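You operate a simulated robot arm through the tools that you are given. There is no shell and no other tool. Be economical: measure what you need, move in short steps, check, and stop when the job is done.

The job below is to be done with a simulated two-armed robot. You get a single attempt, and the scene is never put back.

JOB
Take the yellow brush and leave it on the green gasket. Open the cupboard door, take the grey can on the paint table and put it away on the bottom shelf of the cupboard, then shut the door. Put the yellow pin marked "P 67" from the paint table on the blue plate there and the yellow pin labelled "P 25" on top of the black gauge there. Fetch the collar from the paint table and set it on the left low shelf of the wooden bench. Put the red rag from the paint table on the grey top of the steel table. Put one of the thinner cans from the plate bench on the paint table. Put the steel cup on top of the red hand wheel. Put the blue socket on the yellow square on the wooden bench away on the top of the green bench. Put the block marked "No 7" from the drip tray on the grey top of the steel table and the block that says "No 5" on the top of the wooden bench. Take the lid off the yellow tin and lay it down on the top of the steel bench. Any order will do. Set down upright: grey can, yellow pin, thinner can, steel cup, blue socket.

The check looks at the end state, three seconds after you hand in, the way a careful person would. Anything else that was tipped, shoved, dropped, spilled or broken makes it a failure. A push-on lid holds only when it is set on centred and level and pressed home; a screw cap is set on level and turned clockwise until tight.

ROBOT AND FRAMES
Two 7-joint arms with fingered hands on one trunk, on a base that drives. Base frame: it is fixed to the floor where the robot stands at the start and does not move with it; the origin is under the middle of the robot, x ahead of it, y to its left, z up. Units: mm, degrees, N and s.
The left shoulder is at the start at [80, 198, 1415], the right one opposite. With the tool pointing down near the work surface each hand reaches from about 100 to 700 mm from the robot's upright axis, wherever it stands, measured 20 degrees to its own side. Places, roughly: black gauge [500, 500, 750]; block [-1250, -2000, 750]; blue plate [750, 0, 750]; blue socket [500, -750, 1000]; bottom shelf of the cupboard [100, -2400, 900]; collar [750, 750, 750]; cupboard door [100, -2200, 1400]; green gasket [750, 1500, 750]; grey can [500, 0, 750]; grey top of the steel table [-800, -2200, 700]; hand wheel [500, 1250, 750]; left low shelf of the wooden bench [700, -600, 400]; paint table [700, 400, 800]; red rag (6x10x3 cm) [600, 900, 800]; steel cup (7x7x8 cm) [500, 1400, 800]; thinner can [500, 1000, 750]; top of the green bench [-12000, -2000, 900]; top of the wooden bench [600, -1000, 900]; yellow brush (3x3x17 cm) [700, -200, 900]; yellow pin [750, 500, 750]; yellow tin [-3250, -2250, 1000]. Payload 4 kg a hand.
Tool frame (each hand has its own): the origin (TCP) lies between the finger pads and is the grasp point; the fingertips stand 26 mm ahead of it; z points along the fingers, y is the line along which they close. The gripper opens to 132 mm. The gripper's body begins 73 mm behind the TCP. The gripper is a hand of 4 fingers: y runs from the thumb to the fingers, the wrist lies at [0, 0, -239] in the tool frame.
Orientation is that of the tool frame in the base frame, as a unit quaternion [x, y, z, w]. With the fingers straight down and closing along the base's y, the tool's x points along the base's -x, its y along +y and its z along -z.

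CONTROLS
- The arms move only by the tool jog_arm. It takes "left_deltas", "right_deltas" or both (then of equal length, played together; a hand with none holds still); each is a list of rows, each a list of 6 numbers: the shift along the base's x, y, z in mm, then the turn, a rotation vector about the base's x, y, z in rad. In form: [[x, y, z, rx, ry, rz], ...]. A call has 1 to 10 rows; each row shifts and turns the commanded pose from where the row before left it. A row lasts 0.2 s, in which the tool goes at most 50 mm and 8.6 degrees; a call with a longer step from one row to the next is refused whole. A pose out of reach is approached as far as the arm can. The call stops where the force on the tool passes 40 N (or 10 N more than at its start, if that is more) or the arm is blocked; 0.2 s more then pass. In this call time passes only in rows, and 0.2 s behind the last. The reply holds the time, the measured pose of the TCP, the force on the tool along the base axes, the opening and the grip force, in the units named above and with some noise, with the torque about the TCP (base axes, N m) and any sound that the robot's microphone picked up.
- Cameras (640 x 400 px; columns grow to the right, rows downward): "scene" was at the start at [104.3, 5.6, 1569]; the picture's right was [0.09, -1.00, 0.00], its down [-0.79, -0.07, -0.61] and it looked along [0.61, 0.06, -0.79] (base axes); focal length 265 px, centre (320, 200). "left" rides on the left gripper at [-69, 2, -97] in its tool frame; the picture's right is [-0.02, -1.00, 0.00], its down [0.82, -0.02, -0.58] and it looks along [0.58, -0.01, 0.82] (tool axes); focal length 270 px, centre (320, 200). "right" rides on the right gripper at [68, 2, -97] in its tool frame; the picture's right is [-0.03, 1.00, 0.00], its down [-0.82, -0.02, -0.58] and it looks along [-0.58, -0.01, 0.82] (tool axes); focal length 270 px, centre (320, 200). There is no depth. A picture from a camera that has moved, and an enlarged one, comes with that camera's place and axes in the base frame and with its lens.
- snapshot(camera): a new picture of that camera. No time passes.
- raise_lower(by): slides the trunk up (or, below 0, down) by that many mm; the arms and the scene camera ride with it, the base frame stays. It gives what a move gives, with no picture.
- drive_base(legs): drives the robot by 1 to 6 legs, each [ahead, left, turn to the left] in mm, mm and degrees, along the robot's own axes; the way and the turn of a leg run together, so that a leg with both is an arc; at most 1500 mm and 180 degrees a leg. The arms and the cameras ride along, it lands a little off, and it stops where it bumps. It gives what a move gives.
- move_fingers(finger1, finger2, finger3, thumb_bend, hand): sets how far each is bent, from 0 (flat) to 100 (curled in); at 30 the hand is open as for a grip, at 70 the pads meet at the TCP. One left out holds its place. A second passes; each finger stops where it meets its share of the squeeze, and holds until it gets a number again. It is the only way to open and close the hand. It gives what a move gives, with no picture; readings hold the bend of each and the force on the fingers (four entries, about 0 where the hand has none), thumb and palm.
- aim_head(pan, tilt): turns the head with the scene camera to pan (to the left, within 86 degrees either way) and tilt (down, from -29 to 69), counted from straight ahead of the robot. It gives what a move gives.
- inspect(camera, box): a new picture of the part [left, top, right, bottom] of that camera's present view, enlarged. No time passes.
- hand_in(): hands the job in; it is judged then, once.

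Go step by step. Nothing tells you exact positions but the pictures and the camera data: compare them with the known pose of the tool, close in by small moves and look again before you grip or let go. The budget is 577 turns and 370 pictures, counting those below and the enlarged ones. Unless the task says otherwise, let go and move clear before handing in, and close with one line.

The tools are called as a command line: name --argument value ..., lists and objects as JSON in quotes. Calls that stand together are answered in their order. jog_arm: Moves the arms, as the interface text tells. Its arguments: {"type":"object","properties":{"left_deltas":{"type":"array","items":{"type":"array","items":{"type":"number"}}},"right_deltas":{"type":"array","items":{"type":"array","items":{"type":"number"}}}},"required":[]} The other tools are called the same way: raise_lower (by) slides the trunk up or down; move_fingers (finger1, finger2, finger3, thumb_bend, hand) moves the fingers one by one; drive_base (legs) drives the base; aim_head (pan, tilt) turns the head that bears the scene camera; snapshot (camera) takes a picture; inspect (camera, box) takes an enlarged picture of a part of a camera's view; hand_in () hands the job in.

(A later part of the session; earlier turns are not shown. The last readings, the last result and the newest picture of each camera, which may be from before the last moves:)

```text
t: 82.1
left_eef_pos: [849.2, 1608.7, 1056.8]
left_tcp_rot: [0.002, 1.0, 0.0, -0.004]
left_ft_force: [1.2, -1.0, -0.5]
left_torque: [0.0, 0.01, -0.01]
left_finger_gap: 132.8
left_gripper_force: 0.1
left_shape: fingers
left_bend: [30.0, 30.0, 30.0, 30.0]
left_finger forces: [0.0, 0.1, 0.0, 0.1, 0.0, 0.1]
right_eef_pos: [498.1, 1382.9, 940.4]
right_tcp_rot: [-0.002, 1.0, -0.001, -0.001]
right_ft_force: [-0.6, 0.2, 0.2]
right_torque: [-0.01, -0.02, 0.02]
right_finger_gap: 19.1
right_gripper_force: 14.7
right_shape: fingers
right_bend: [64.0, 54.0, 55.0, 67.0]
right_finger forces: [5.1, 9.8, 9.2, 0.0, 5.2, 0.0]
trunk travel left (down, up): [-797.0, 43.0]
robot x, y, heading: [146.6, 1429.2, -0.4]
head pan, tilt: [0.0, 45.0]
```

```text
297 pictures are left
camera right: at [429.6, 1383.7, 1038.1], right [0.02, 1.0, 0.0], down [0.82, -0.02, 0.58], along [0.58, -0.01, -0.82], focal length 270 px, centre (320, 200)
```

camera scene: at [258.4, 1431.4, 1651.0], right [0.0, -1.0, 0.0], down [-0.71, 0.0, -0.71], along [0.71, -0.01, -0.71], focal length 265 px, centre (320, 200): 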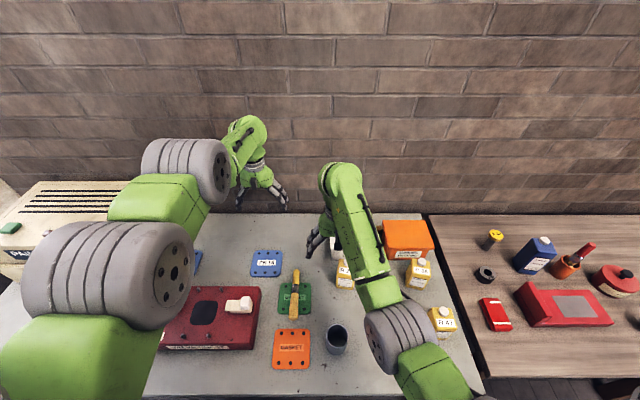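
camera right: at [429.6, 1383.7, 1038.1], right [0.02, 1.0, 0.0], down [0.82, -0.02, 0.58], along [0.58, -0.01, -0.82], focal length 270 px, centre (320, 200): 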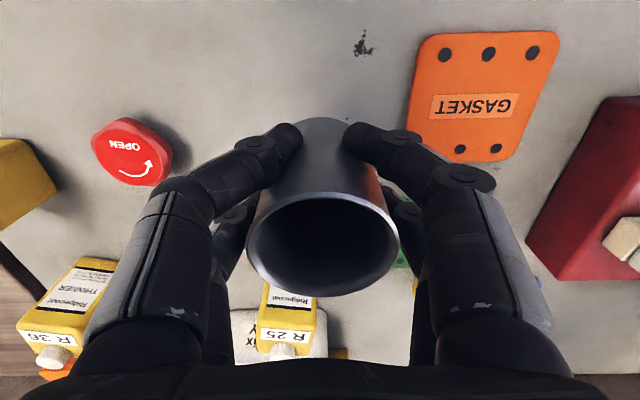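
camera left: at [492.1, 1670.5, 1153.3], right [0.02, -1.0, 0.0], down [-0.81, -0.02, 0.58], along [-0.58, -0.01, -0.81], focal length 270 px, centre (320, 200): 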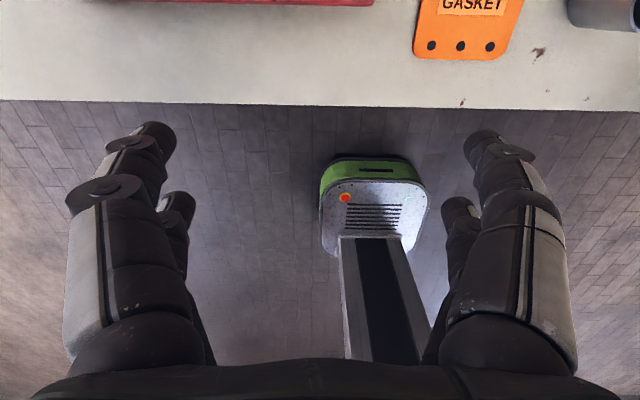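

The cup is held straight. I carry it over the red wheel at about (522, 1229, 834).

jog_arm --right_deltas '[[0, 0, 20, 0, 0, 0], [6, -38, 0, 0, 0, 0], [6, -38, 0, 0, 0, 0], [6, -38, 0, 0, 0, 0], [5, -39, 0, 0, 0, 0]]'

snapshot --camera "right"

snapshot --camera "scene"

```text
t: 83.3
left_eef_pos: [850.2, 1607.6, 1057.1]
left_tcp_rot: [0.002, 1.0, 0.001, -0.003]
left_ft_force: [0.3, -0.3, -0.9]
left_torque: [0.0, 0.01, 0.0]
left_finger_gap: 132.6
left_gripper_force: 0.0
left_shape: fingers
left_bend: [30.0, 30.0, 30.0, 30.0]
left_finger forces: [0.0, 0.0, 0.0, 0.0, 0.0, 0.1]
right_eef_pos: [521.8, 1228.1, 961.7]
right_tcp_rot: [-0.002, 1.0, 0.0, -0.002]
right_ft_force: [-0.1, -0.6, -1.0]
right_torque: [-0.01, -0.04, -0.01]
right_finger_gap: 18.2
right_gripper_force: 14.6
right_shape: fingers
right_bend: [64.0, 54.0, 55.0, 67.0]
right_finger forces: [5.4, 9.9, 9.3, 0.0, 5.2, 0.0]
trunk travel left (down, up): [-797.0, 43.0]
robot x, y, heading: [150.7, 1426.1, -0.6]
head pan, tilt: [0.0, 45.0]
```

```text
296 pictures are left
camera right: at [453.4, 1229.6, 1058.6], right [0.02, 1.0, 0.0], down [0.82, -0.02, 0.58], along [0.58, -0.01, -0.82], focal length 270 px, centre (320, 200)
```

right: 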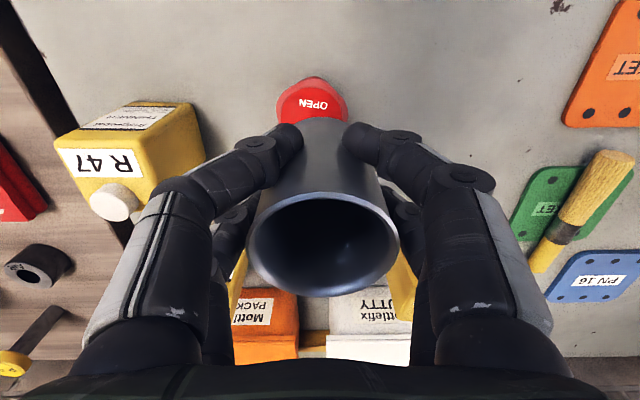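

```text
295 pictures are left
camera scene: at [258.3, 1424.2, 1651.1], right [0.0, -1.0, 0.0], down [-0.71, 0.0, -0.71], along [0.71, 0.0, -0.71], focal length 265 px, centre (320, 200)
```

scene: 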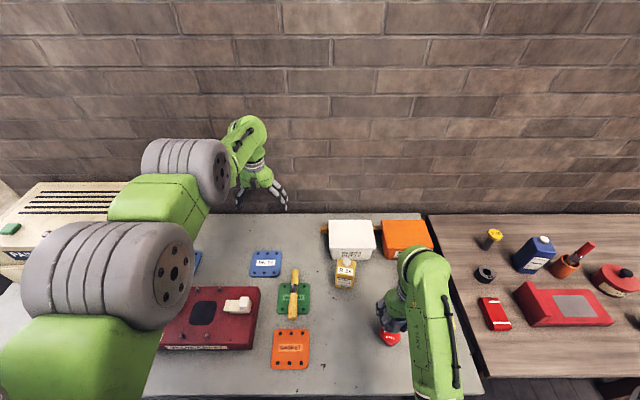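

I shift 5 mm in y and lower toward the wheel, then step down to contact.

jog_arm --right_deltas '[[0, -5, -30, 0, 0, 0], [0, 0, -30, 0, 0, 0]]'

snapshot --camera "right"

inspect --camera "scene" --box '[350, 290, 430, 360]'

```text
t: 83.9
left_eef_pos: [850.1, 1607.6, 1057.5]
left_tcp_rot: [0.002, 1.0, 0.001, -0.004]
left_ft_force: [-0.2, -0.2, 0.2]
left_torque: [0.04, 0.0, 0.01]
left_finger_gap: 132.9
left_gripper_force: 0.2
left_shape: fingers
left_bend: [30.0, 30.0, 30.0, 30.0]
left_finger forces: [0.1, 0.1, 0.1, 0.1, 0.0, 0.0]
right_eef_pos: [521.6, 1223.8, 901.8]
right_tcp_rot: [-0.001, 1.0, 0.0, -0.001]
right_ft_force: [-0.1, 0.6, -0.3]
right_torque: [-0.05, 0.01, 0.01]
right_finger_gap: 18.1
right_gripper_force: 14.9
right_shape: fingers
right_bend: [64.0, 54.0, 55.0, 68.0]
right_finger forces: [5.2, 9.9, 9.4, 0.0, 5.3, 0.0]
trunk travel left (down, up): [-797.0, 43.0]
robot x, y, heading: [148.6, 1427.8, -0.6]
head pan, tilt: [0.0, 45.0]
```

```text
294 pictures are left
camera right: at [453.5, 1224.8, 998.5], right [0.02, 1.0, 0.0], down [0.82, -0.02, 0.58], along [0.58, -0.01, -0.82], focal length 270 px, centre (320, 200)
```

right: 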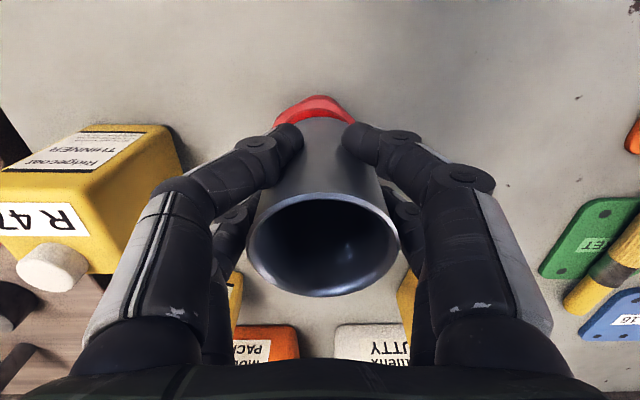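

```text
5.71 times, centred on (390, 325) of scene
camera zoom: at [258.7, 1424.4, 1651.1], right [0.0, -1.0, 0.0], down [-0.71, 0.0, -0.71], along [0.71, 0.0, -0.71], focal length 1516 px, centre (-80, -514)
```

zoom: 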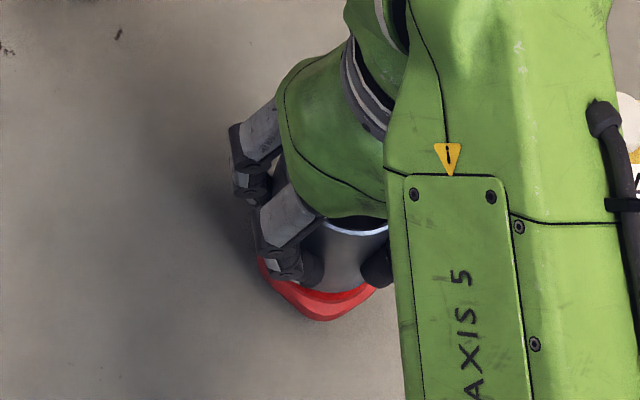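

jog_arm --right_deltas '[[0, -3, -8, 0, 0, 0], [0, 0, -3, 0, 0, 0]]'

jog_arm --right_deltas '[[0, 0, -3, 0, 0, 0]]'

jog_arm --right_deltas '[[0, 0, -3, 0, 0, 0]]'

```text
t: 84.5
left_eef_pos: [850.2, 1607.0, 1055.8]
left_tcp_rot: [0.001, 1.0, 0.001, -0.004]
left_ft_force: [0.9, 0.1, -0.6]
left_torque: [-0.01, 0.0, 0.02]
left_finger_gap: 132.6
left_gripper_force: 0.0
left_shape: fingers
left_bend: [30.0, 30.0, 30.0, 30.0]
left_finger forces: [0.1, 0.0, 0.0, 0.0, 0.0, 0.0]
right_eef_pos: [521.8, 1220.7, 890.1]
right_tcp_rot: [-0.001, 1.0, 0.0, 0.001]
right_ft_force: [0.3, -0.4, -0.2]
right_torque: [0.03, 0.01, -0.02]
right_finger_gap: 17.9
right_gripper_force: 15.6
right_shape: fingers
right_bend: [64.0, 54.0, 55.0, 68.0]
right_finger forces: [5.3, 9.9, 9.4, 0.0, 5.5, 0.0]
trunk travel left (down, up): [-797.0, 43.0]
robot x, y, heading: [145.1, 1426.2, -0.1]
head pan, tilt: [0.0, 45.0]
```

```text
t: 84.9
left_eef_pos: [849.7, 1607.5, 1056.2]
left_tcp_rot: [0.001, 1.0, 0.0, -0.004]
left_ft_force: [-1.2, 0.3, 0.7]
left_torque: [0.01, 0.03, -0.01]
left_finger_gap: 132.8
left_gripper_force: 0.0
left_shape: fingers
left_bend: [30.0, 30.0, 30.0, 30.0]
left_finger forces: [0.0, 0.1, 0.0, 0.0, 0.1, 0.0]
right_eef_pos: [520.8, 1219.9, 887.0]
right_tcp_rot: [-0.001, 1.0, -0.001, 0.0]
right_ft_force: [-0.2, -0.5, 1.6]
right_torque: [-0.01, -0.02, 0.02]
right_finger_gap: 18.1
right_gripper_force: 15.0
right_shape: fingers
right_bend: [64.0, 55.0, 55.0, 68.0]
right_finger forces: [5.4, 9.8, 9.5, 0.0, 5.4, 0.1]
trunk travel left (down, up): [-797.0, 43.0]
robot x, y, heading: [145.2, 1429.3, -0.4]
head pan, tilt: [0.0, 45.0]
```

```text
t: 85.3
left_eef_pos: [849.1, 1608.2, 1058.6]
left_tcp_rot: [0.002, 1.0, 0.0, -0.002]
left_ft_force: [0.4, -0.5, -0.4]
left_torque: [0.03, 0.0, -0.01]
left_finger_gap: 132.4
left_gripper_force: 0.0
left_shape: fingers
left_bend: [30.0, 30.0, 30.0, 30.0]
left_finger forces: [0.1, 0.1, 0.0, 0.0, 0.0, 0.0]
right_eef_pos: [521.2, 1220.4, 886.8]
right_tcp_rot: [-0.002, 1.0, -0.001, 0.002]
right_ft_force: [-0.8, -1.1, 11.0]
right_torque: [-0.05, -0.14, -0.01]
right_finger_gap: 17.6
right_gripper_force: 16.3
right_shape: fingers
right_bend: [65.0, 55.0, 55.0, 68.0]
right_finger forces: [6.1, 11.0, 10.8, 0.1, 6.4, 0.1]
trunk travel left (down, up): [-797.0, 43.0]
robot x, y, heading: [147.0, 1430.6, -0.5]
head pan, tilt: [0.0, 45.0]
```

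Firm contact at the expected height. I ease up 2 mm and release.

jog_arm --right_deltas '[[0, 0, 2, 0, 0, 0]]'

move_fingers --hand "right" --finger1 30 --finger2 30 --finger3 30 --thumb_bend 30

jog_arm --right_deltas '[[0, 0, 20, 0, 0, 0], [0, 0, 40, 0, 0, 0], [0, 0, 40, 0, 0, 0]]'

snapshot --camera "right"

```text
t: 85.7
left_eef_pos: [850.3, 1606.8, 1056.4]
left_tcp_rot: [0.002, 1.0, 0.0, -0.004]
left_ft_force: [0.7, -0.3, -0.6]
left_torque: [-0.04, 0.01, 0.01]
left_finger_gap: 132.6
left_gripper_force: 0.0
left_shape: fingers
left_bend: [30.0, 30.0, 30.0, 30.0]
left_finger forces: [0.0, 0.1, 0.1, 0.1, 0.0, 0.1]
right_eef_pos: [522.8, 1221.0, 885.8]
right_tcp_rot: [0.0, 1.0, -0.001, -0.001]
right_ft_force: [-0.8, -0.1, 5.1]
right_torque: [-0.01, -0.09, -0.01]
right_finger_gap: 17.5
right_gripper_force: 16.9
right_shape: fingers
right_bend: [65.0, 55.0, 55.0, 68.0]
right_finger forces: [6.1, 11.0, 10.6, 0.1, 6.1, 0.1]
trunk travel left (down, up): [-797.0, 43.0]
robot x, y, heading: [147.1, 1427.3, -0.3]
head pan, tilt: [0.0, 45.0]
```

```text
t: 86.7
left_eef_pos: [849.5, 1607.7, 1056.5]
left_tcp_rot: [0.001, 1.0, 0.0, -0.003]
left_ft_force: [0.3, 0.3, 1.0]
left_torque: [-0.02, -0.01, 0.01]
left_finger_gap: 132.7
left_gripper_force: 0.1
left_shape: fingers
left_bend: [30.0, 30.0, 30.0, 30.0]
left_finger forces: [0.0, 0.1, 0.0, 0.1, 0.0, 0.0]
right_eef_pos: [521.2, 1221.5, 887.0]
right_tcp_rot: [-0.001, 1.0, -0.002, 0.0]
right_ft_force: [0.3, 0.4, -0.8]
right_torque: [-0.01, 0.0, -0.01]
right_finger_gap: 132.2
right_gripper_force: 0.1
right_shape: fingers
right_bend: [30.0, 30.0, 30.0, 30.0]
right_finger forces: [0.1, 0.1, 0.0, 0.1, 0.0, 0.0]
trunk travel left (down, up): [-797.0, 43.0]
robot x, y, heading: [148.3, 1429.1, -0.4]
head pan, tilt: [0.0, 45.0]
```

```text
t: 87.5
left_eef_pos: [849.5, 1607.2, 1057.4]
left_tcp_rot: [0.003, 1.0, 0.001, -0.002]
left_ft_force: [0.5, -0.5, -0.1]
left_torque: [-0.01, 0.01, 0.0]
left_finger_gap: 132.6
left_gripper_force: 0.1
left_shape: fingers
left_bend: [30.0, 30.0, 30.0, 30.0]
left_finger forces: [0.0, 0.0, 0.0, 0.0, 0.0, 0.0]
right_eef_pos: [519.8, 1221.4, 986.7]
right_tcp_rot: [-0.002, 1.0, -0.002, -0.001]
right_ft_force: [-0.8, 0.2, 1.0]
right_torque: [-0.01, 0.0, -0.03]
right_finger_gap: 132.5
right_gripper_force: 0.0
right_shape: fingers
right_bend: [30.0, 30.0, 30.0, 30.0]
right_finger forces: [0.1, 0.0, 0.0, 0.0, 0.0, 0.0]
trunk travel left (down, up): [-797.0, 43.0]
robot x, y, heading: [144.9, 1425.7, -0.3]
head pan, tilt: [0.0, 45.0]
```

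```text
292 pictures are left
camera right: at [450.9, 1223.0, 1084.0], right [0.02, 1.0, 0.0], down [0.82, -0.02, 0.58], along [0.58, -0.01, -0.82], focal length 270 px, centre (320, 200)
```

right: 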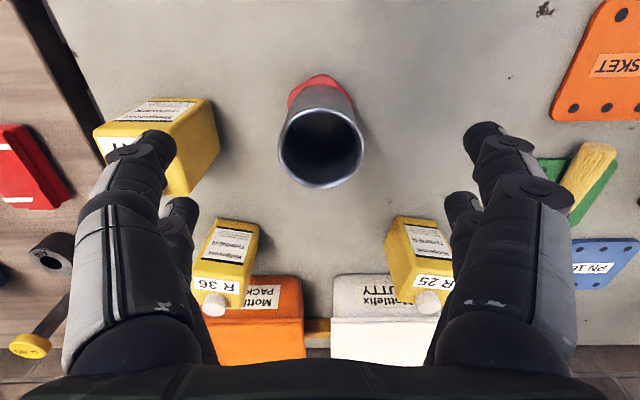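

The cup stands on the wheel. Now a thinner can: R 47 stands nearest the paint table. I drive right to face it.

drive_base --legs '[[0, -210, 0.3]]'

snapshot --camera "scene"

snapshot --camera "right"

```text
t: 89.2
left_eef_pos: [849.7, 1404.8, 1055.8]
left_tcp_rot: [0.0, 1.0, -0.001, -0.003]
left_ft_force: [-0.2, 0.4, -0.4]
left_torque: [0.01, -0.01, 0.0]
left_finger_gap: 132.5
left_gripper_force: 0.0
left_shape: fingers
left_bend: [30.0, 30.0, 30.0, 30.0]
left_finger forces: [0.1, 0.0, 0.0, 0.0, 0.0, 0.0]
right_eef_pos: [521.5, 1015.8, 988.0]
right_tcp_rot: [-0.003, 1.0, -0.002, 0.0]
right_ft_force: [0.5, 0.0, 0.3]
right_torque: [-0.03, -0.02, -0.02]
right_finger_gap: 132.5
right_gripper_force: 0.1
right_shape: fingers
right_bend: [30.0, 30.0, 30.0, 30.0]
right_finger forces: [0.0, 0.1, 0.0, 0.1, 0.0, 0.1]
trunk travel left (down, up): [-797.0, 43.0]
robot x, y, heading: [147.9, 1218.5, -0.1]
head pan, tilt: [0.0, 45.0]
```

```text
291 pictures are left
camera scene: at [257.4, 1222.0, 1651.1], right [0.0, -1.0, 0.0], down [-0.71, 0.0, -0.71], along [0.71, 0.0, -0.71], focal length 265 px, centre (320, 200)
```

scene: 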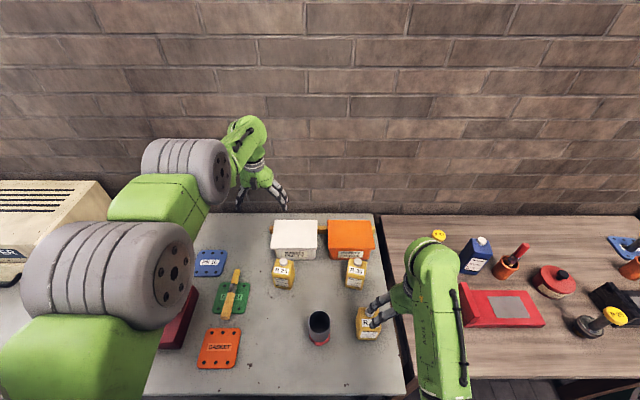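

```text
290 pictures are left
camera right: at [452.4, 1018.0, 1085.0], right [0.02, 1.0, -0.01], down [0.82, -0.01, 0.58], along [0.58, -0.02, -0.82], focal length 270 px, centre (320, 200)
```

right: 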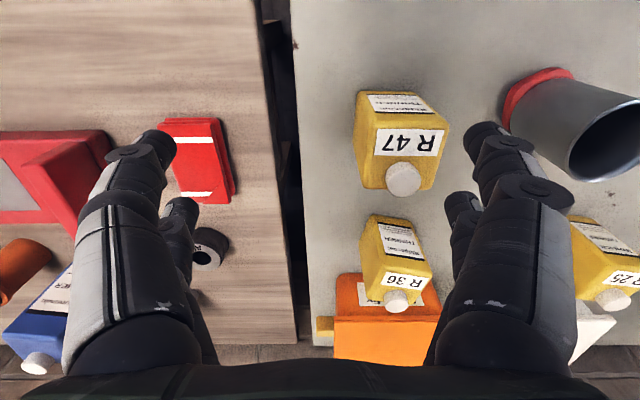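

R 47's body is about 74 by 68 mm, centred near (556, 1080), cap top at about 895. I narrow the hand opening a little, because the cup is close, and move above the can.

move_fingers --hand "right" --finger1 36 --finger2 36 --finger3 36 --thumb_bend 36

jog_arm --right_deltas '[[17, 32, -10, 0, 0, 0], [17, 31, -20, 0, 0, 0]]'

snapshot --camera "right"

```text
t: 90.2
left_eef_pos: [847.8, 1398.7, 1056.2]
left_tcp_rot: [0.0, 1.0, 0.002, -0.002]
left_ft_force: [0.6, 0.4, 0.2]
left_torque: [0.03, -0.02, 0.0]
left_finger_gap: 132.6
left_gripper_force: 0.0
left_shape: fingers
left_bend: [30.0, 30.0, 30.0, 30.0]
left_finger forces: [0.0, 0.1, 0.1, 0.0, 0.0, 0.0]
right_eef_pos: [521.2, 1011.8, 986.8]
right_tcp_rot: [-0.004, 1.0, 0.0, -0.001]
right_ft_force: [-0.3, -0.3, 0.4]
right_torque: [-0.02, -0.03, 0.03]
right_finger_gap: 113.9
right_gripper_force: 0.1
right_shape: fingers
right_bend: [36.0, 36.0, 36.0, 36.0]
right_finger forces: [0.0, 0.0, 0.0, 0.1, 0.0, 0.0]
trunk travel left (down, up): [-797.0, 43.0]
robot x, y, heading: [150.1, 1221.1, -0.1]
head pan, tilt: [0.0, 45.0]
```

```text
t: 90.8
left_eef_pos: [850.7, 1400.6, 1055.8]
left_tcp_rot: [0.0, 1.0, 0.001, -0.004]
left_ft_force: [0.0, -0.5, 0.2]
left_torque: [0.0, -0.01, 0.02]
left_finger_gap: 132.5
left_gripper_force: 0.2
left_shape: fingers
left_bend: [30.0, 30.0, 30.0, 30.0]
left_finger forces: [0.1, 0.1, 0.0, 0.1, 0.0, 0.0]
right_eef_pos: [556.3, 1075.9, 956.1]
right_tcp_rot: [-0.002, 1.0, -0.001, -0.001]
right_ft_force: [0.5, 0.5, -0.9]
right_torque: [0.0, 0.01, 0.02]
right_finger_gap: 113.7
right_gripper_force: 0.0
right_shape: fingers
right_bend: [36.0, 36.0, 36.0, 36.0]
right_finger forces: [0.0, 0.0, 0.0, 0.0, 0.0, 0.0]
trunk travel left (down, up): [-797.0, 43.0]
robot x, y, heading: [146.1, 1216.9, -0.1]
head pan, tilt: [0.0, 45.0]
```

```text
289 pictures are left
camera right: at [487.6, 1077.9, 1053.8], right [0.02, 1.0, 0.0], down [0.82, -0.01, 0.58], along [0.58, -0.01, -0.82], focal length 270 px, centre (320, 200)
```

right: 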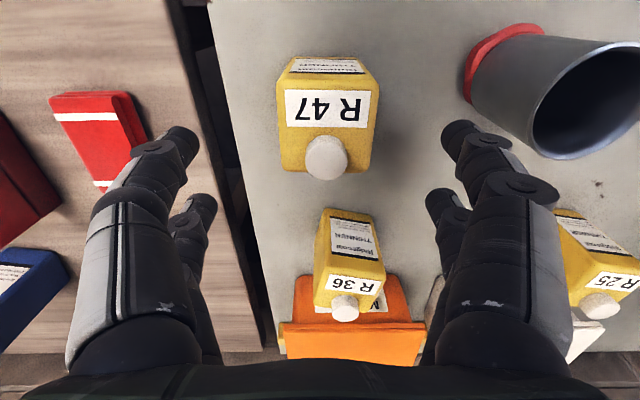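

The can's centre is confirmed at about (557, 1082). I lower around it and close.

jog_arm --right_deltas '[[1, 6, -30, 0, 0, 0], [0, 0, -40, 0, 0, 0], [0, 0, -40, 0, 0, 0]]'

snapshot --camera "right"

```text
t: 91.6
left_eef_pos: [848.2, 1400.7, 1057.0]
left_tcp_rot: [0.001, 1.0, 0.001, -0.004]
left_ft_force: [0.7, 0.1, 0.6]
left_torque: [0.01, 0.0, -0.02]
left_finger_gap: 132.3
left_gripper_force: 0.1
left_shape: fingers
left_bend: [30.0, 30.0, 30.0, 30.0]
left_finger forces: [0.0, 0.0, 0.1, 0.0, 0.0, 0.0]
right_eef_pos: [555.3, 1081.5, 846.0]
right_tcp_rot: [-0.003, 1.0, 0.0, 0.0]
right_ft_force: [0.1, 0.5, 0.0]
right_torque: [0.03, 0.0, 0.01]
right_finger_gap: 113.6
right_gripper_force: 0.2
right_shape: fingers
right_bend: [36.0, 36.0, 36.0, 36.0]
right_finger forces: [0.0, 0.0, 0.0, 0.0, 0.1, 0.0]
trunk travel left (down, up): [-797.0, 43.0]
robot x, y, heading: [146.9, 1220.8, 0.2]
head pan, tilt: [0.0, 45.0]
```

```text
288 pictures are left
camera right: at [487.6, 1083.3, 943.8], right [0.02, 1.0, 0.0], down [0.82, -0.01, 0.58], along [0.58, -0.01, -0.82], focal length 270 px, centre (320, 200)
```

right: 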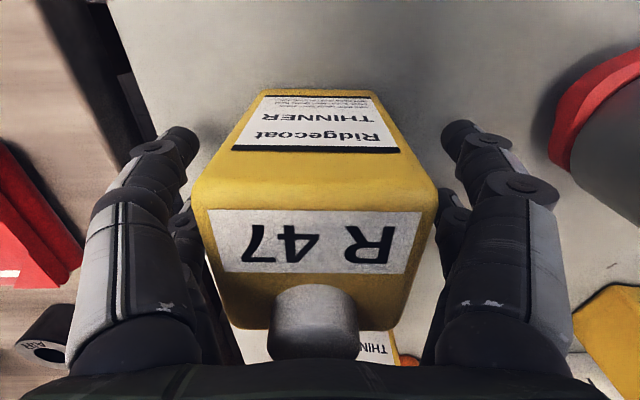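

The body is centred; I shift 8 mm forward and close.

jog_arm --right_deltas '[[8, 0, 0, 0, 0, 0]]'

move_fingers --hand "right" --finger1 65 --finger2 65 --finger3 65 --thumb_bend 65

snapshot --camera "right"

```text
t: 92.0
left_eef_pos: [850.0, 1400.6, 1055.9]
left_tcp_rot: [0.0, 1.0, 0.001, -0.004]
left_ft_force: [0.4, 0.2, 0.4]
left_torque: [0.04, 0.02, 0.03]
left_finger_gap: 132.4
left_gripper_force: 0.1
left_shape: fingers
left_bend: [30.0, 30.0, 30.0, 30.0]
left_finger forces: [0.1, 0.1, 0.0, 0.1, 0.0, 0.1]
right_eef_pos: [563.7, 1081.9, 846.9]
right_tcp_rot: [-0.003, 1.0, -0.001, -0.001]
right_ft_force: [1.0, 0.0, 0.9]
right_torque: [-0.01, -0.03, -0.01]
right_finger_gap: 113.7
right_gripper_force: 0.2
right_shape: fingers
right_bend: [36.0, 36.0, 36.0, 36.0]
right_finger forces: [0.0, 0.0, 0.0, 0.1, 0.1, 0.1]
trunk travel left (down, up): [-797.0, 43.0]
robot x, y, heading: [147.3, 1215.5, 0.1]
head pan, tilt: [0.0, 45.0]
```

```text
t: 93.0
left_eef_pos: [848.3, 1399.1, 1056.5]
left_tcp_rot: [0.0, 1.0, 0.001, -0.003]
left_ft_force: [-0.8, -0.7, 0.9]
left_torque: [-0.02, 0.0, -0.03]
left_finger_gap: 132.8
left_gripper_force: 0.1
left_shape: fingers
left_bend: [30.0, 30.0, 30.0, 30.0]
left_finger forces: [0.1, 0.1, 0.0, 0.0, 0.0, 0.0]
right_eef_pos: [563.4, 1082.0, 846.7]
right_tcp_rot: [-0.003, 1.0, 0.0, 0.0]
right_ft_force: [0.0, 0.7, -0.1]
right_torque: [0.0, -0.03, 0.0]
right_finger_gap: 55.8
right_gripper_force: 15.2
right_shape: fingers
right_bend: [52.0, 58.0, 61.0, 58.0]
right_finger forces: [9.5, 6.3, 3.3, 0.0, 12.1, 0.0]
trunk travel left (down, up): [-797.0, 43.0]
robot x, y, heading: [145.8, 1215.2, -0.1]
head pan, tilt: [0.0, 45.0]
```

```text
287 pictures are left
camera right: at [495.7, 1083.0, 943.8], right [0.02, 1.0, 0.0], down [0.82, -0.01, 0.58], along [0.58, -0.01, -0.82], focal length 270 px, centre (320, 200)
```

right: 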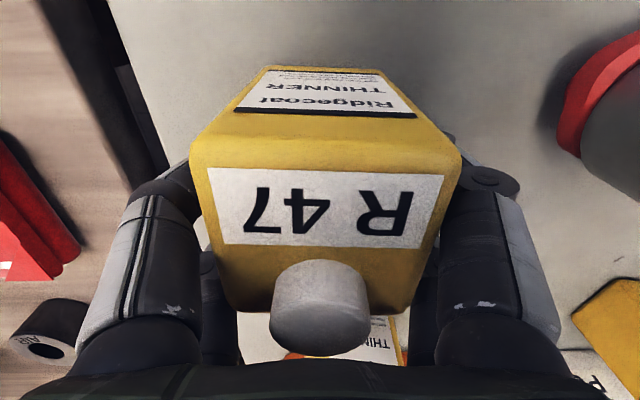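

Held at about 15 N. I lift and check.

jog_arm --right_deltas '[[0, 0, 15, 0, 0, 0], [0, 0, 30, 0, 0, 0], [0, 0, 40, 0, 0, 0], [0, 0, 40, 0, 0, 0]]'

snapshot --camera "right"

```text
t: 94.0
left_eef_pos: [849.9, 1399.7, 1056.6]
left_tcp_rot: [0.0, 1.0, 0.0, -0.004]
left_ft_force: [-0.2, 0.8, 0.0]
left_torque: [-0.02, 0.0, 0.0]
left_finger_gap: 132.7
left_gripper_force: 0.1
left_shape: fingers
left_bend: [30.0, 30.0, 30.0, 30.0]
left_finger forces: [0.0, 0.1, 0.1, 0.1, 0.0, 0.0]
right_eef_pos: [562.9, 1081.9, 971.7]
right_tcp_rot: [-0.004, 1.0, -0.001, -0.001]
right_ft_force: [0.3, -0.2, -2.9]
right_torque: [-0.04, -0.03, -0.01]
right_finger_gap: 55.6
right_gripper_force: 15.5
right_shape: fingers
right_bend: [52.0, 58.0, 61.0, 58.0]
right_finger forces: [9.4, 6.4, 3.3, 0.0, 11.9, 0.0]
trunk travel left (down, up): [-797.0, 43.0]
robot x, y, heading: [146.4, 1217.0, -0.1]
head pan, tilt: [0.0, 45.0]
```

```text
286 pictures are left
camera right: at [495.2, 1082.3, 1068.9], right [0.02, 1.0, 0.0], down [0.82, -0.01, 0.58], along [0.58, -0.01, -0.82], focal length 270 px, centre (320, 200)
```

right: 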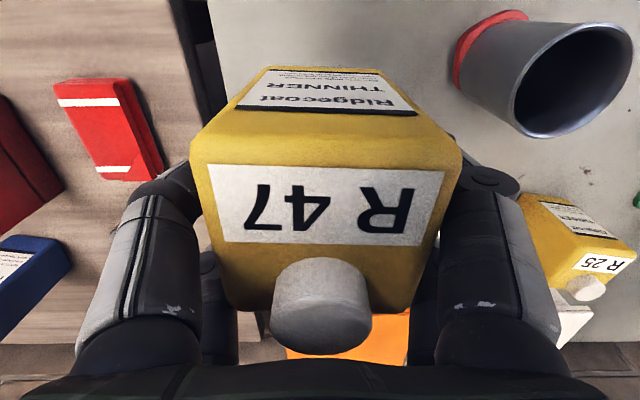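

The can hangs straight. I drive right so it is over the free strip in front of the red angle plate.

drive_base --legs '[[-65, -300, 0]]'

aim_head --pan -10 --tilt 55

snapshot --camera "scene"

snapshot --camera "right"

```text
t: 96.0
left_eef_pos: [784.2, 1106.8, 1056.3]
left_tcp_rot: [-0.002, 1.0, -0.001, -0.004]
left_ft_force: [-0.7, 0.6, -1.1]
left_torque: [0.0, -0.01, 0.02]
left_finger_gap: 132.6
left_gripper_force: 0.0
left_shape: fingers
left_bend: [30.0, 30.0, 30.0, 30.0]
left_finger forces: [0.0, 0.0, 0.1, 0.1, 0.0, 0.1]
right_eef_pos: [501.2, 785.3, 971.3]
right_tcp_rot: [-0.004, 1.0, -0.002, -0.001]
right_ft_force: [0.7, -0.2, -2.7]
right_torque: [-0.03, -0.05, -0.05]
right_finger_gap: 55.5
right_gripper_force: 15.0
right_shape: fingers
right_bend: [52.0, 58.0, 61.0, 58.0]
right_finger forces: [9.4, 6.4, 3.3, 0.0, 11.8, 0.0]
trunk travel left (down, up): [-797.0, 43.0]
robot x, y, heading: [83.3, 919.6, -0.1]
head pan, tilt: [0.0, 45.0]
```

```text
t: 96.8
left_eef_pos: [783.4, 1104.2, 1056.3]
left_tcp_rot: [-0.002, 1.0, 0.001, -0.004]
left_ft_force: [0.6, 0.0, 0.5]
left_torque: [0.02, 0.04, 0.01]
left_finger_gap: 132.7
left_gripper_force: 0.1
left_shape: fingers
left_bend: [30.0, 30.0, 30.0, 30.0]
left_finger forces: [0.0, 0.0, 0.0, 0.0, 0.0, 0.1]
right_eef_pos: [500.4, 785.2, 971.7]
right_tcp_rot: [-0.005, 1.0, -0.001, -0.001]
right_ft_force: [-0.5, 0.2, -2.1]
right_torque: [-0.01, -0.07, 0.02]
right_finger_gap: 55.9
right_gripper_force: 15.6
right_shape: fingers
right_bend: [52.0, 58.0, 61.0, 58.0]
right_finger forces: [9.4, 6.4, 3.3, 0.0, 11.9, 0.1]
trunk travel left (down, up): [-797.0, 43.0]
robot x, y, heading: [81.2, 918.4, 0.0]
head pan, tilt: [-10.0, 55.0]
```

```text
285 pictures are left
camera scene: at [183.3, 905.7, 1637.7], right [-0.17, -0.99, 0.0], down [-0.81, 0.14, -0.57], along [0.57, -0.1, -0.82], focal length 265 px, centre (320, 200)
```

scene: 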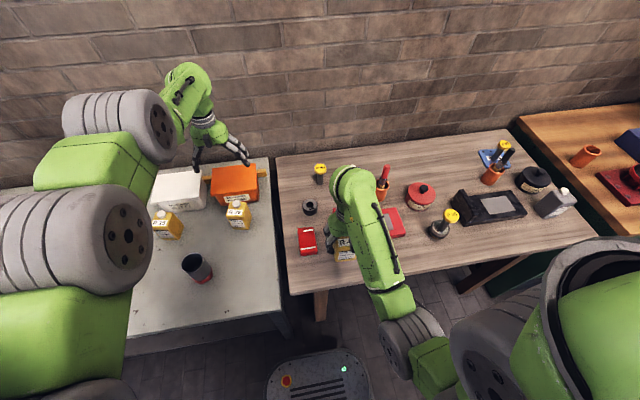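

```text
284 pictures are left
camera right: at [432.0, 785.6, 1068.8], right [0.02, 1.0, 0.0], down [0.82, -0.01, 0.58], along [0.58, -0.01, -0.82], focal length 270 px, centre (320, 200)
```

right: 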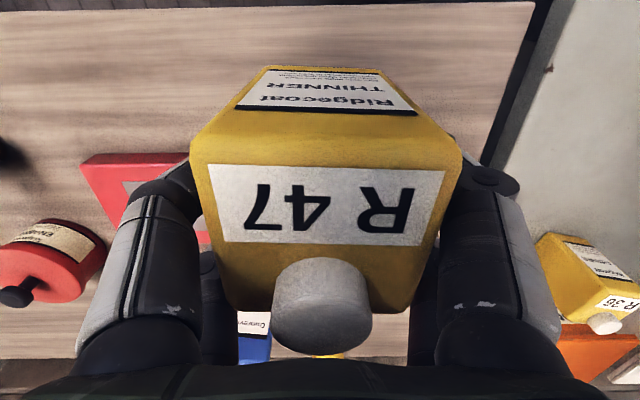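

The red plate starts at x about 546, so I move the can 30 mm toward me, to x 470, and lower it.

jog_arm --right_deltas '[[-30, 0, 0, 0, 0, 0], [0, 0, -40, 0, 0, 0], [0, 0, -40, 0, 0, 0], [0, 0, -30, 0, 0, 0]]'

snapshot --camera "right"

inspect --camera "scene" --box '[280, 200, 440, 300]'

```text
t: 97.8
left_eef_pos: [784.3, 1103.6, 1056.4]
left_tcp_rot: [-0.002, 1.0, 0.001, -0.004]
left_ft_force: [0.8, -0.9, 0.3]
left_torque: [0.0, -0.02, 0.0]
left_finger_gap: 132.7
left_gripper_force: 0.0
left_shape: fingers
left_bend: [30.0, 30.0, 30.0, 30.0]
left_finger forces: [0.0, 0.0, 0.0, 0.0, 0.1, 0.0]
right_eef_pos: [469.7, 783.7, 861.2]
right_tcp_rot: [-0.004, 1.0, 0.0, 0.0]
right_ft_force: [0.2, 0.8, -2.7]
right_torque: [0.04, -0.07, -0.04]
right_finger_gap: 55.5
right_gripper_force: 15.3
right_shape: fingers
right_bend: [52.0, 58.0, 62.0, 58.0]
right_finger forces: [9.3, 6.3, 3.1, 0.1, 11.7, 0.0]
trunk travel left (down, up): [-797.0, 43.0]
robot x, y, heading: [80.2, 917.8, -0.1]
head pan, tilt: [-10.0, 55.0]
```

```text
283 pictures are left
camera right: at [401.0, 784.8, 958.4], right [0.02, 1.0, 0.0], down [0.82, -0.01, 0.58], along [0.58, -0.01, -0.82], focal length 270 px, centre (320, 200)
```

right: 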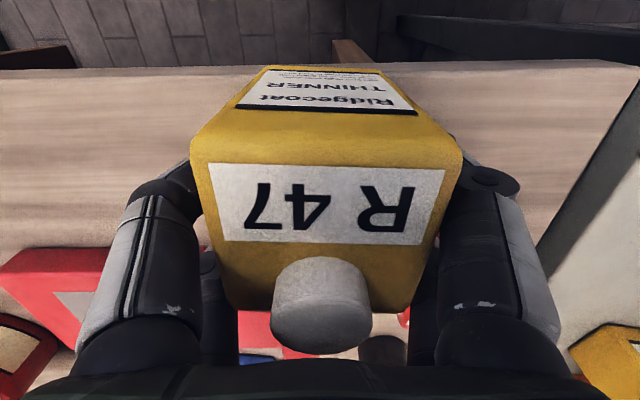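

```text
4.00 times, centred on (360, 250) of scene
camera zoom: at [182.3, 904.4, 1637.7], right [-0.17, -0.99, 0.0], down [-0.81, 0.14, -0.57], along [0.57, -0.1, -0.82], focal length 1061 px, centre (160, 0)
```

zoom: 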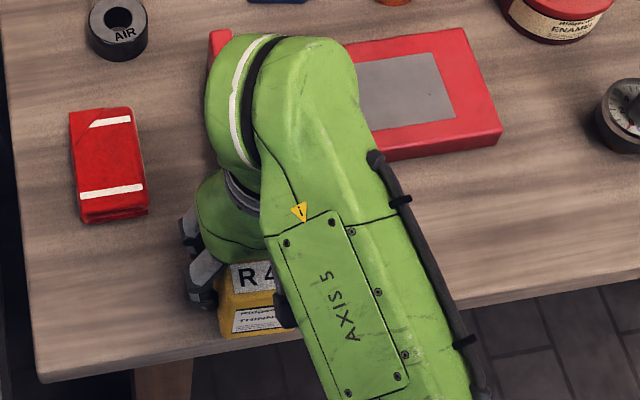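

The can's front is too near the table edge (about 425). I move it forward again by 32 mm and then lower to contact.

jog_arm --right_deltas '[[16, 0, 0, 0, 0, 0], [16, 0, 0, 0, 0, 0], [0, 0, -6, 0, 0, 0], [0, 0, -4, 0, 0, 0]]'

jog_arm --right_deltas '[[0, 0, -3, 0, 0, 0]]'

snapshot --camera "right"

```text
t: 98.8
left_eef_pos: [783.6, 1104.3, 1057.5]
left_tcp_rot: [-0.002, 1.0, 0.0, -0.004]
left_ft_force: [0.0, 0.6, -0.1]
left_torque: [-0.01, -0.03, -0.01]
left_finger_gap: 132.9
left_gripper_force: 0.0
left_shape: fingers
left_bend: [30.0, 30.0, 30.0, 30.0]
left_finger forces: [0.1, 0.1, 0.0, 0.1, 0.0, 0.0]
right_eef_pos: [502.0, 784.3, 851.4]
right_tcp_rot: [-0.004, 1.0, 0.001, 0.001]
right_ft_force: [0.7, -0.1, -3.3]
right_torque: [0.0, -0.02, -0.01]
right_finger_gap: 55.4
right_gripper_force: 15.4
right_shape: fingers
right_bend: [52.0, 58.0, 62.0, 58.0]
right_finger forces: [9.3, 6.4, 3.1, 0.0, 11.7, 0.0]
trunk travel left (down, up): [-797.0, 43.0]
robot x, y, heading: [82.5, 916.7, 0.3]
head pan, tilt: [-10.0, 55.0]
```

```text
t: 99.2
left_eef_pos: [784.9, 1104.7, 1056.5]
left_tcp_rot: [-0.002, 1.0, 0.002, -0.004]
left_ft_force: [-0.7, -0.5, -0.2]
left_torque: [-0.01, 0.01, -0.03]
left_finger_gap: 132.4
left_gripper_force: 0.0
left_shape: fingers
left_bend: [30.0, 30.0, 30.0, 30.0]
left_finger forces: [0.0, 0.0, 0.0, 0.0, 0.1, 0.0]
right_eef_pos: [501.9, 783.7, 849.6]
right_tcp_rot: [-0.004, 1.0, 0.0, 0.001]
right_ft_force: [-0.1, 0.2, -3.2]
right_torque: [-0.01, -0.04, -0.01]
right_finger_gap: 55.4
right_gripper_force: 15.1
right_shape: fingers
right_bend: [52.0, 58.0, 62.0, 58.0]
right_finger forces: [9.3, 6.3, 3.1, 0.1, 11.8, 0.0]
trunk travel left (down, up): [-797.0, 43.0]
robot x, y, heading: [86.2, 920.4, 0.3]
head pan, tilt: [-10.0, 55.0]
```

```text
281 pictures are left
camera right: at [433.6, 784.7, 946.0], right [0.02, 1.0, 0.0], down [0.82, -0.01, 0.58], along [0.58, -0.01, -0.82], focal length 270 px, centre (320, 200)
```

right: 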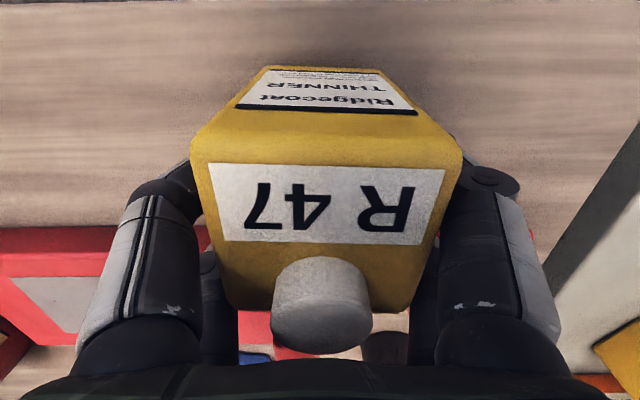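

jog_arm --right_deltas '[[0, 0, -3, 0, 0, 0], [0, 0, -2, 0, 0, 0]]'

jog_arm --right_deltas '[[0, 0, -3, 0, 0, 0]]'

```text
t: 99.8
left_eef_pos: [780.3, 1103.6, 1056.4]
left_tcp_rot: [-0.002, 1.0, 0.0, -0.003]
left_ft_force: [-0.3, 0.7, 0.3]
left_torque: [0.03, 0.02, -0.01]
left_finger_gap: 132.7
left_gripper_force: 0.0
left_shape: fingers
left_bend: [30.0, 30.0, 30.0, 30.0]
left_finger forces: [0.1, 0.1, 0.1, 0.0, 0.0, 0.0]
right_eef_pos: [502.5, 784.0, 846.7]
right_tcp_rot: [-0.005, 1.0, 0.0, 0.003]
right_ft_force: [2.1, -1.7, 10.0]
right_torque: [0.08, 0.12, 0.0]
right_finger_gap: 55.4
right_gripper_force: 17.1
right_shape: fingers
right_bend: [53.0, 58.0, 62.0, 58.0]
right_finger forces: [9.5, 7.0, 3.8, 0.1, 13.7, 0.0]
trunk travel left (down, up): [-797.0, 43.0]
robot x, y, heading: [81.8, 919.2, 0.1]
head pan, tilt: [-10.0, 55.0]
```

```text
t: 100.2
left_eef_pos: [780.7, 1104.3, 1059.0]
left_tcp_rot: [-0.002, 1.0, 0.001, -0.002]
left_ft_force: [-0.3, -0.4, 0.4]
left_torque: [0.02, -0.02, 0.03]
left_finger_gap: 132.6
left_gripper_force: 0.2
left_shape: fingers
left_bend: [30.0, 30.0, 30.0, 30.0]
left_finger forces: [0.0, 0.1, 0.1, 0.0, 0.1, 0.1]
right_eef_pos: [502.6, 785.9, 843.5]
right_tcp_rot: [-0.005, 1.0, -0.001, 0.004]
right_ft_force: [1.8, -3.7, 27.7]
right_torque: [-0.06, 0.39, 0.11]
right_finger_gap: 55.1
right_gripper_force: 19.3
right_shape: fingers
right_bend: [54.0, 59.0, 63.0, 59.0]
right_finger forces: [10.5, 7.0, 5.8, 0.0, 15.3, 0.1]
trunk travel left (down, up): [-797.0, 43.0]
robot x, y, heading: [80.8, 915.2, 0.1]
head pan, tilt: [-10.0, 55.0]
```

Firmly on the table. I ease up 3 mm, release, rise and look.

jog_arm --right_deltas '[[0, 0, 3.5, 0, 0, 0]]'

move_fingers --hand "right" --finger1 32 --finger2 32 --finger3 32 --thumb_bend 32

jog_arm --right_deltas '[[0, 0, 30, 0, 0, 0], [0, 0, 40, 0, 0, 0], [0, 0, 40, 0, 0, 0]]'

snapshot --camera "right"

```text
t: 100.6
left_eef_pos: [782.6, 1103.3, 1057.1]
left_tcp_rot: [-0.002, 1.0, 0.001, -0.003]
left_ft_force: [0.5, -0.6, 0.3]
left_torque: [0.01, 0.04, 0.01]
left_finger_gap: 132.7
left_gripper_force: 0.0
left_shape: fingers
left_bend: [30.0, 30.0, 30.0, 30.0]
left_finger forces: [0.0, 0.0, 0.0, 0.0, 0.0, 0.0]
right_eef_pos: [503.4, 782.7, 843.8]
right_tcp_rot: [-0.005, 1.0, -0.002, 0.001]
right_ft_force: [5.8, -1.6, 18.9]
right_torque: [0.0, 0.12, 0.01]
right_finger_gap: 55.1
right_gripper_force: 19.5
right_shape: fingers
right_bend: [54.0, 58.0, 63.0, 59.0]
right_finger forces: [10.5, 8.1, 5.5, 0.0, 14.4, 0.1]
trunk travel left (down, up): [-797.0, 43.0]
robot x, y, heading: [86.6, 918.2, 0.3]
head pan, tilt: [-10.0, 55.0]
```

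```text
t: 101.6
left_eef_pos: [784.3, 1104.8, 1057.1]
left_tcp_rot: [-0.001, 1.0, 0.001, -0.004]
left_ft_force: [0.4, 0.4, 0.3]
left_torque: [-0.01, 0.01, 0.01]
left_finger_gap: 132.8
left_gripper_force: 0.0
left_shape: fingers
left_bend: [30.0, 30.0, 30.0, 30.0]
left_finger forces: [0.0, 0.0, 0.1, 0.1, 0.1, 0.1]
right_eef_pos: [502.1, 784.4, 843.8]
right_tcp_rot: [-0.005, 1.0, -0.001, -0.001]
right_ft_force: [0.7, 1.1, -0.3]
right_torque: [0.0, 0.02, -0.05]
right_finger_gap: 125.9
right_gripper_force: 0.1
right_shape: fingers
right_bend: [32.0, 32.0, 32.0, 32.0]
right_finger forces: [0.0, 0.0, 0.1, 0.0, 0.0, 0.0]
trunk travel left (down, up): [-797.0, 43.0]
robot x, y, heading: [81.6, 919.2, 0.5]
head pan, tilt: [-10.0, 55.0]
```

```text
t: 102.4
left_eef_pos: [782.9, 1105.3, 1056.3]
left_tcp_rot: [-0.003, 1.0, 0.001, -0.003]
left_ft_force: [-0.5, 0.4, 0.9]
left_torque: [0.04, -0.01, 0.01]
left_finger_gap: 132.8
left_gripper_force: 0.0
left_shape: fingers
left_bend: [30.0, 30.0, 30.0, 30.0]
left_finger forces: [0.0, 0.0, 0.0, 0.0, 0.0, 0.0]
right_eef_pos: [501.2, 784.5, 954.4]
right_tcp_rot: [-0.006, 1.0, -0.001, -0.001]
right_ft_force: [1.2, -0.6, -0.4]
right_torque: [-0.01, 0.01, 0.01]
right_finger_gap: 125.8
right_gripper_force: 0.1
right_shape: fingers
right_bend: [32.0, 32.0, 32.0, 32.0]
right_finger forces: [0.1, 0.0, 0.1, 0.0, 0.0, 0.0]
trunk travel left (down, up): [-797.0, 43.0]
robot x, y, heading: [75.7, 918.0, -0.0]
head pan, tilt: [-10.0, 55.0]
```

```text
280 pictures are left
camera right: at [433.1, 785.8, 1052.0], right [0.02, 1.0, 0.0], down [0.82, -0.01, 0.58], along [0.58, -0.01, -0.82], focal length 270 px, centre (320, 200)
```

right: 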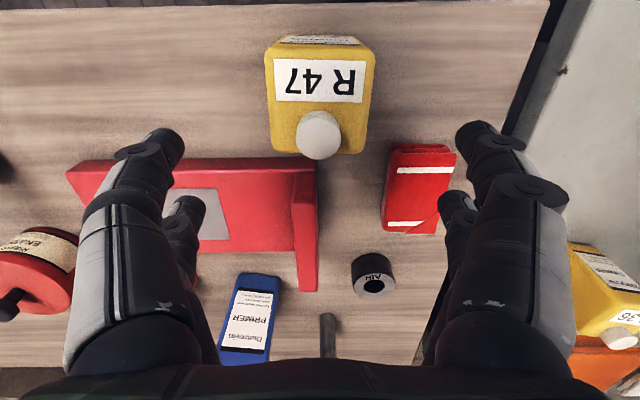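

R 47 stands on the paint table. Next, the red rag at about (581, 880) with the right hand; I move over it.

jog_arm --right_deltas '[[20, 24, 0, 0, 0, 0], [20, 24, 0, 0, 0, 0], [20, 24, 0, 0, 0, 0], [18, 24, -5, 0, 0, 0]]'

snapshot --camera "right"

```text
t: 103.4
left_eef_pos: [784.9, 1104.4, 1055.7]
left_tcp_rot: [-0.002, 1.0, 0.001, -0.004]
left_ft_force: [-0.1, 0.9, 0.7]
left_torque: [-0.01, 0.02, 0.02]
left_finger_gap: 132.6
left_gripper_force: 0.2
left_shape: fingers
left_bend: [30.0, 30.0, 30.0, 30.0]
left_finger forces: [0.1, 0.0, 0.0, 0.0, 0.1, 0.1]
right_eef_pos: [581.0, 881.2, 949.9]
right_tcp_rot: [-0.005, 1.0, -0.001, -0.001]
right_ft_force: [0.3, 0.2, -0.3]
right_torque: [-0.02, 0.03, -0.01]
right_finger_gap: 126.1
right_gripper_force: 0.0
right_shape: fingers
right_bend: [32.0, 32.0, 32.0, 32.0]
right_finger forces: [0.0, 0.0, 0.0, 0.0, 0.1, 0.0]
trunk travel left (down, up): [-797.0, 43.0]
robot x, y, heading: [81.0, 913.7, -0.1]
head pan, tilt: [-10.0, 55.0]
```

```text
279 pictures are left
camera right: at [512.2, 882.1, 1047.0], right [0.02, 1.0, 0.0], down [0.82, -0.01, 0.58], along [0.58, -0.01, -0.82], focal length 270 px, centre (320, 200)
```

right: 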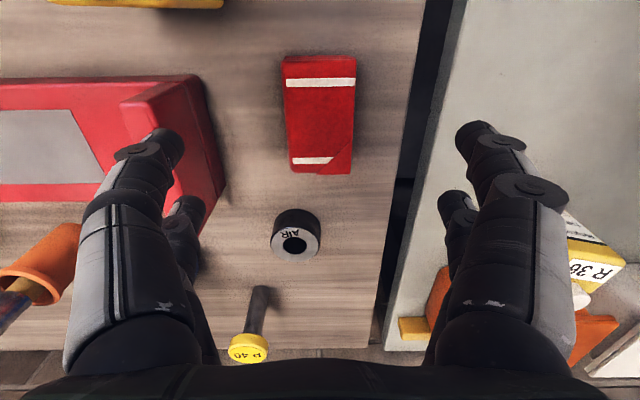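

The rag is centred at (588, 880), 57 mm wide. I narrow the fingers, lower and grip.

move_fingers --hand "right" --finger1 44 --finger2 44 --finger3 44 --thumb_bend 44

jog_arm --right_deltas '[[7, -1, -40, 0, 0, 0], [0, 0, -40, 0, 0, 0], [0, 0, -30, 0, 0, 0]]'

snapshot --camera "right"

```text
t: 104.4
left_eef_pos: [783.3, 1103.0, 1056.2]
left_tcp_rot: [-0.001, 1.0, 0.001, -0.004]
left_ft_force: [0.5, 0.2, -0.3]
left_torque: [0.02, 0.03, -0.02]
left_finger_gap: 132.5
left_gripper_force: 0.0
left_shape: fingers
left_bend: [30.0, 30.0, 30.0, 30.0]
left_finger forces: [0.0, 0.1, 0.0, 0.0, 0.0, 0.0]
right_eef_pos: [578.9, 880.8, 949.6]
right_tcp_rot: [-0.004, 1.0, -0.001, 0.0]
right_ft_force: [0.3, -0.4, 0.1]
right_torque: [0.02, 0.01, -0.04]
right_finger_gap: 87.0
right_gripper_force: 0.2
right_shape: fingers
right_bend: [44.0, 44.0, 44.0, 44.0]
right_finger forces: [0.0, 0.1, 0.0, 0.1, 0.0, 0.0]
trunk travel left (down, up): [-797.0, 43.0]
robot x, y, heading: [81.5, 920.1, -0.1]
head pan, tilt: [-10.0, 55.0]
```

```text
t: 105.2
left_eef_pos: [783.2, 1104.5, 1056.1]
left_tcp_rot: [-0.002, 1.0, 0.001, -0.003]
left_ft_force: [-0.2, 0.0, 0.2]
left_torque: [0.0, 0.01, 0.0]
left_finger_gap: 132.8
left_gripper_force: 0.1
left_shape: fingers
left_bend: [30.0, 30.0, 30.0, 30.0]
left_finger forces: [0.0, 0.0, 0.1, 0.1, 0.0, 0.1]
right_eef_pos: [588.0, 879.1, 839.3]
right_tcp_rot: [-0.004, 1.0, 0.001, 0.001]
right_ft_force: [-0.1, 0.5, -0.1]
right_torque: [0.01, 0.01, 0.04]
right_finger_gap: 86.9
right_gripper_force: 0.1
right_shape: fingers
right_bend: [44.0, 44.0, 44.0, 44.0]
right_finger forces: [0.0, 0.0, 0.1, 0.0, 0.1, 0.1]
trunk travel left (down, up): [-797.0, 43.0]
robot x, y, heading: [80.3, 918.5, 0.1]
head pan, tilt: [-10.0, 55.0]
```

```text
278 pictures are left
camera right: at [518.6, 879.9, 936.3], right [0.02, 1.0, 0.0], down [0.82, -0.01, 0.58], along [0.58, -0.01, -0.82], focal length 270 px, centre (320, 200)
```

right: 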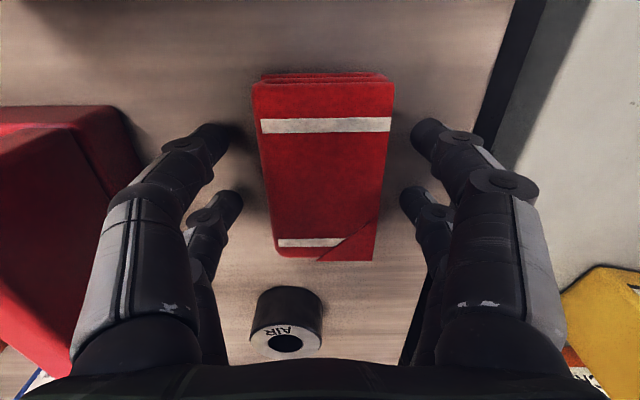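

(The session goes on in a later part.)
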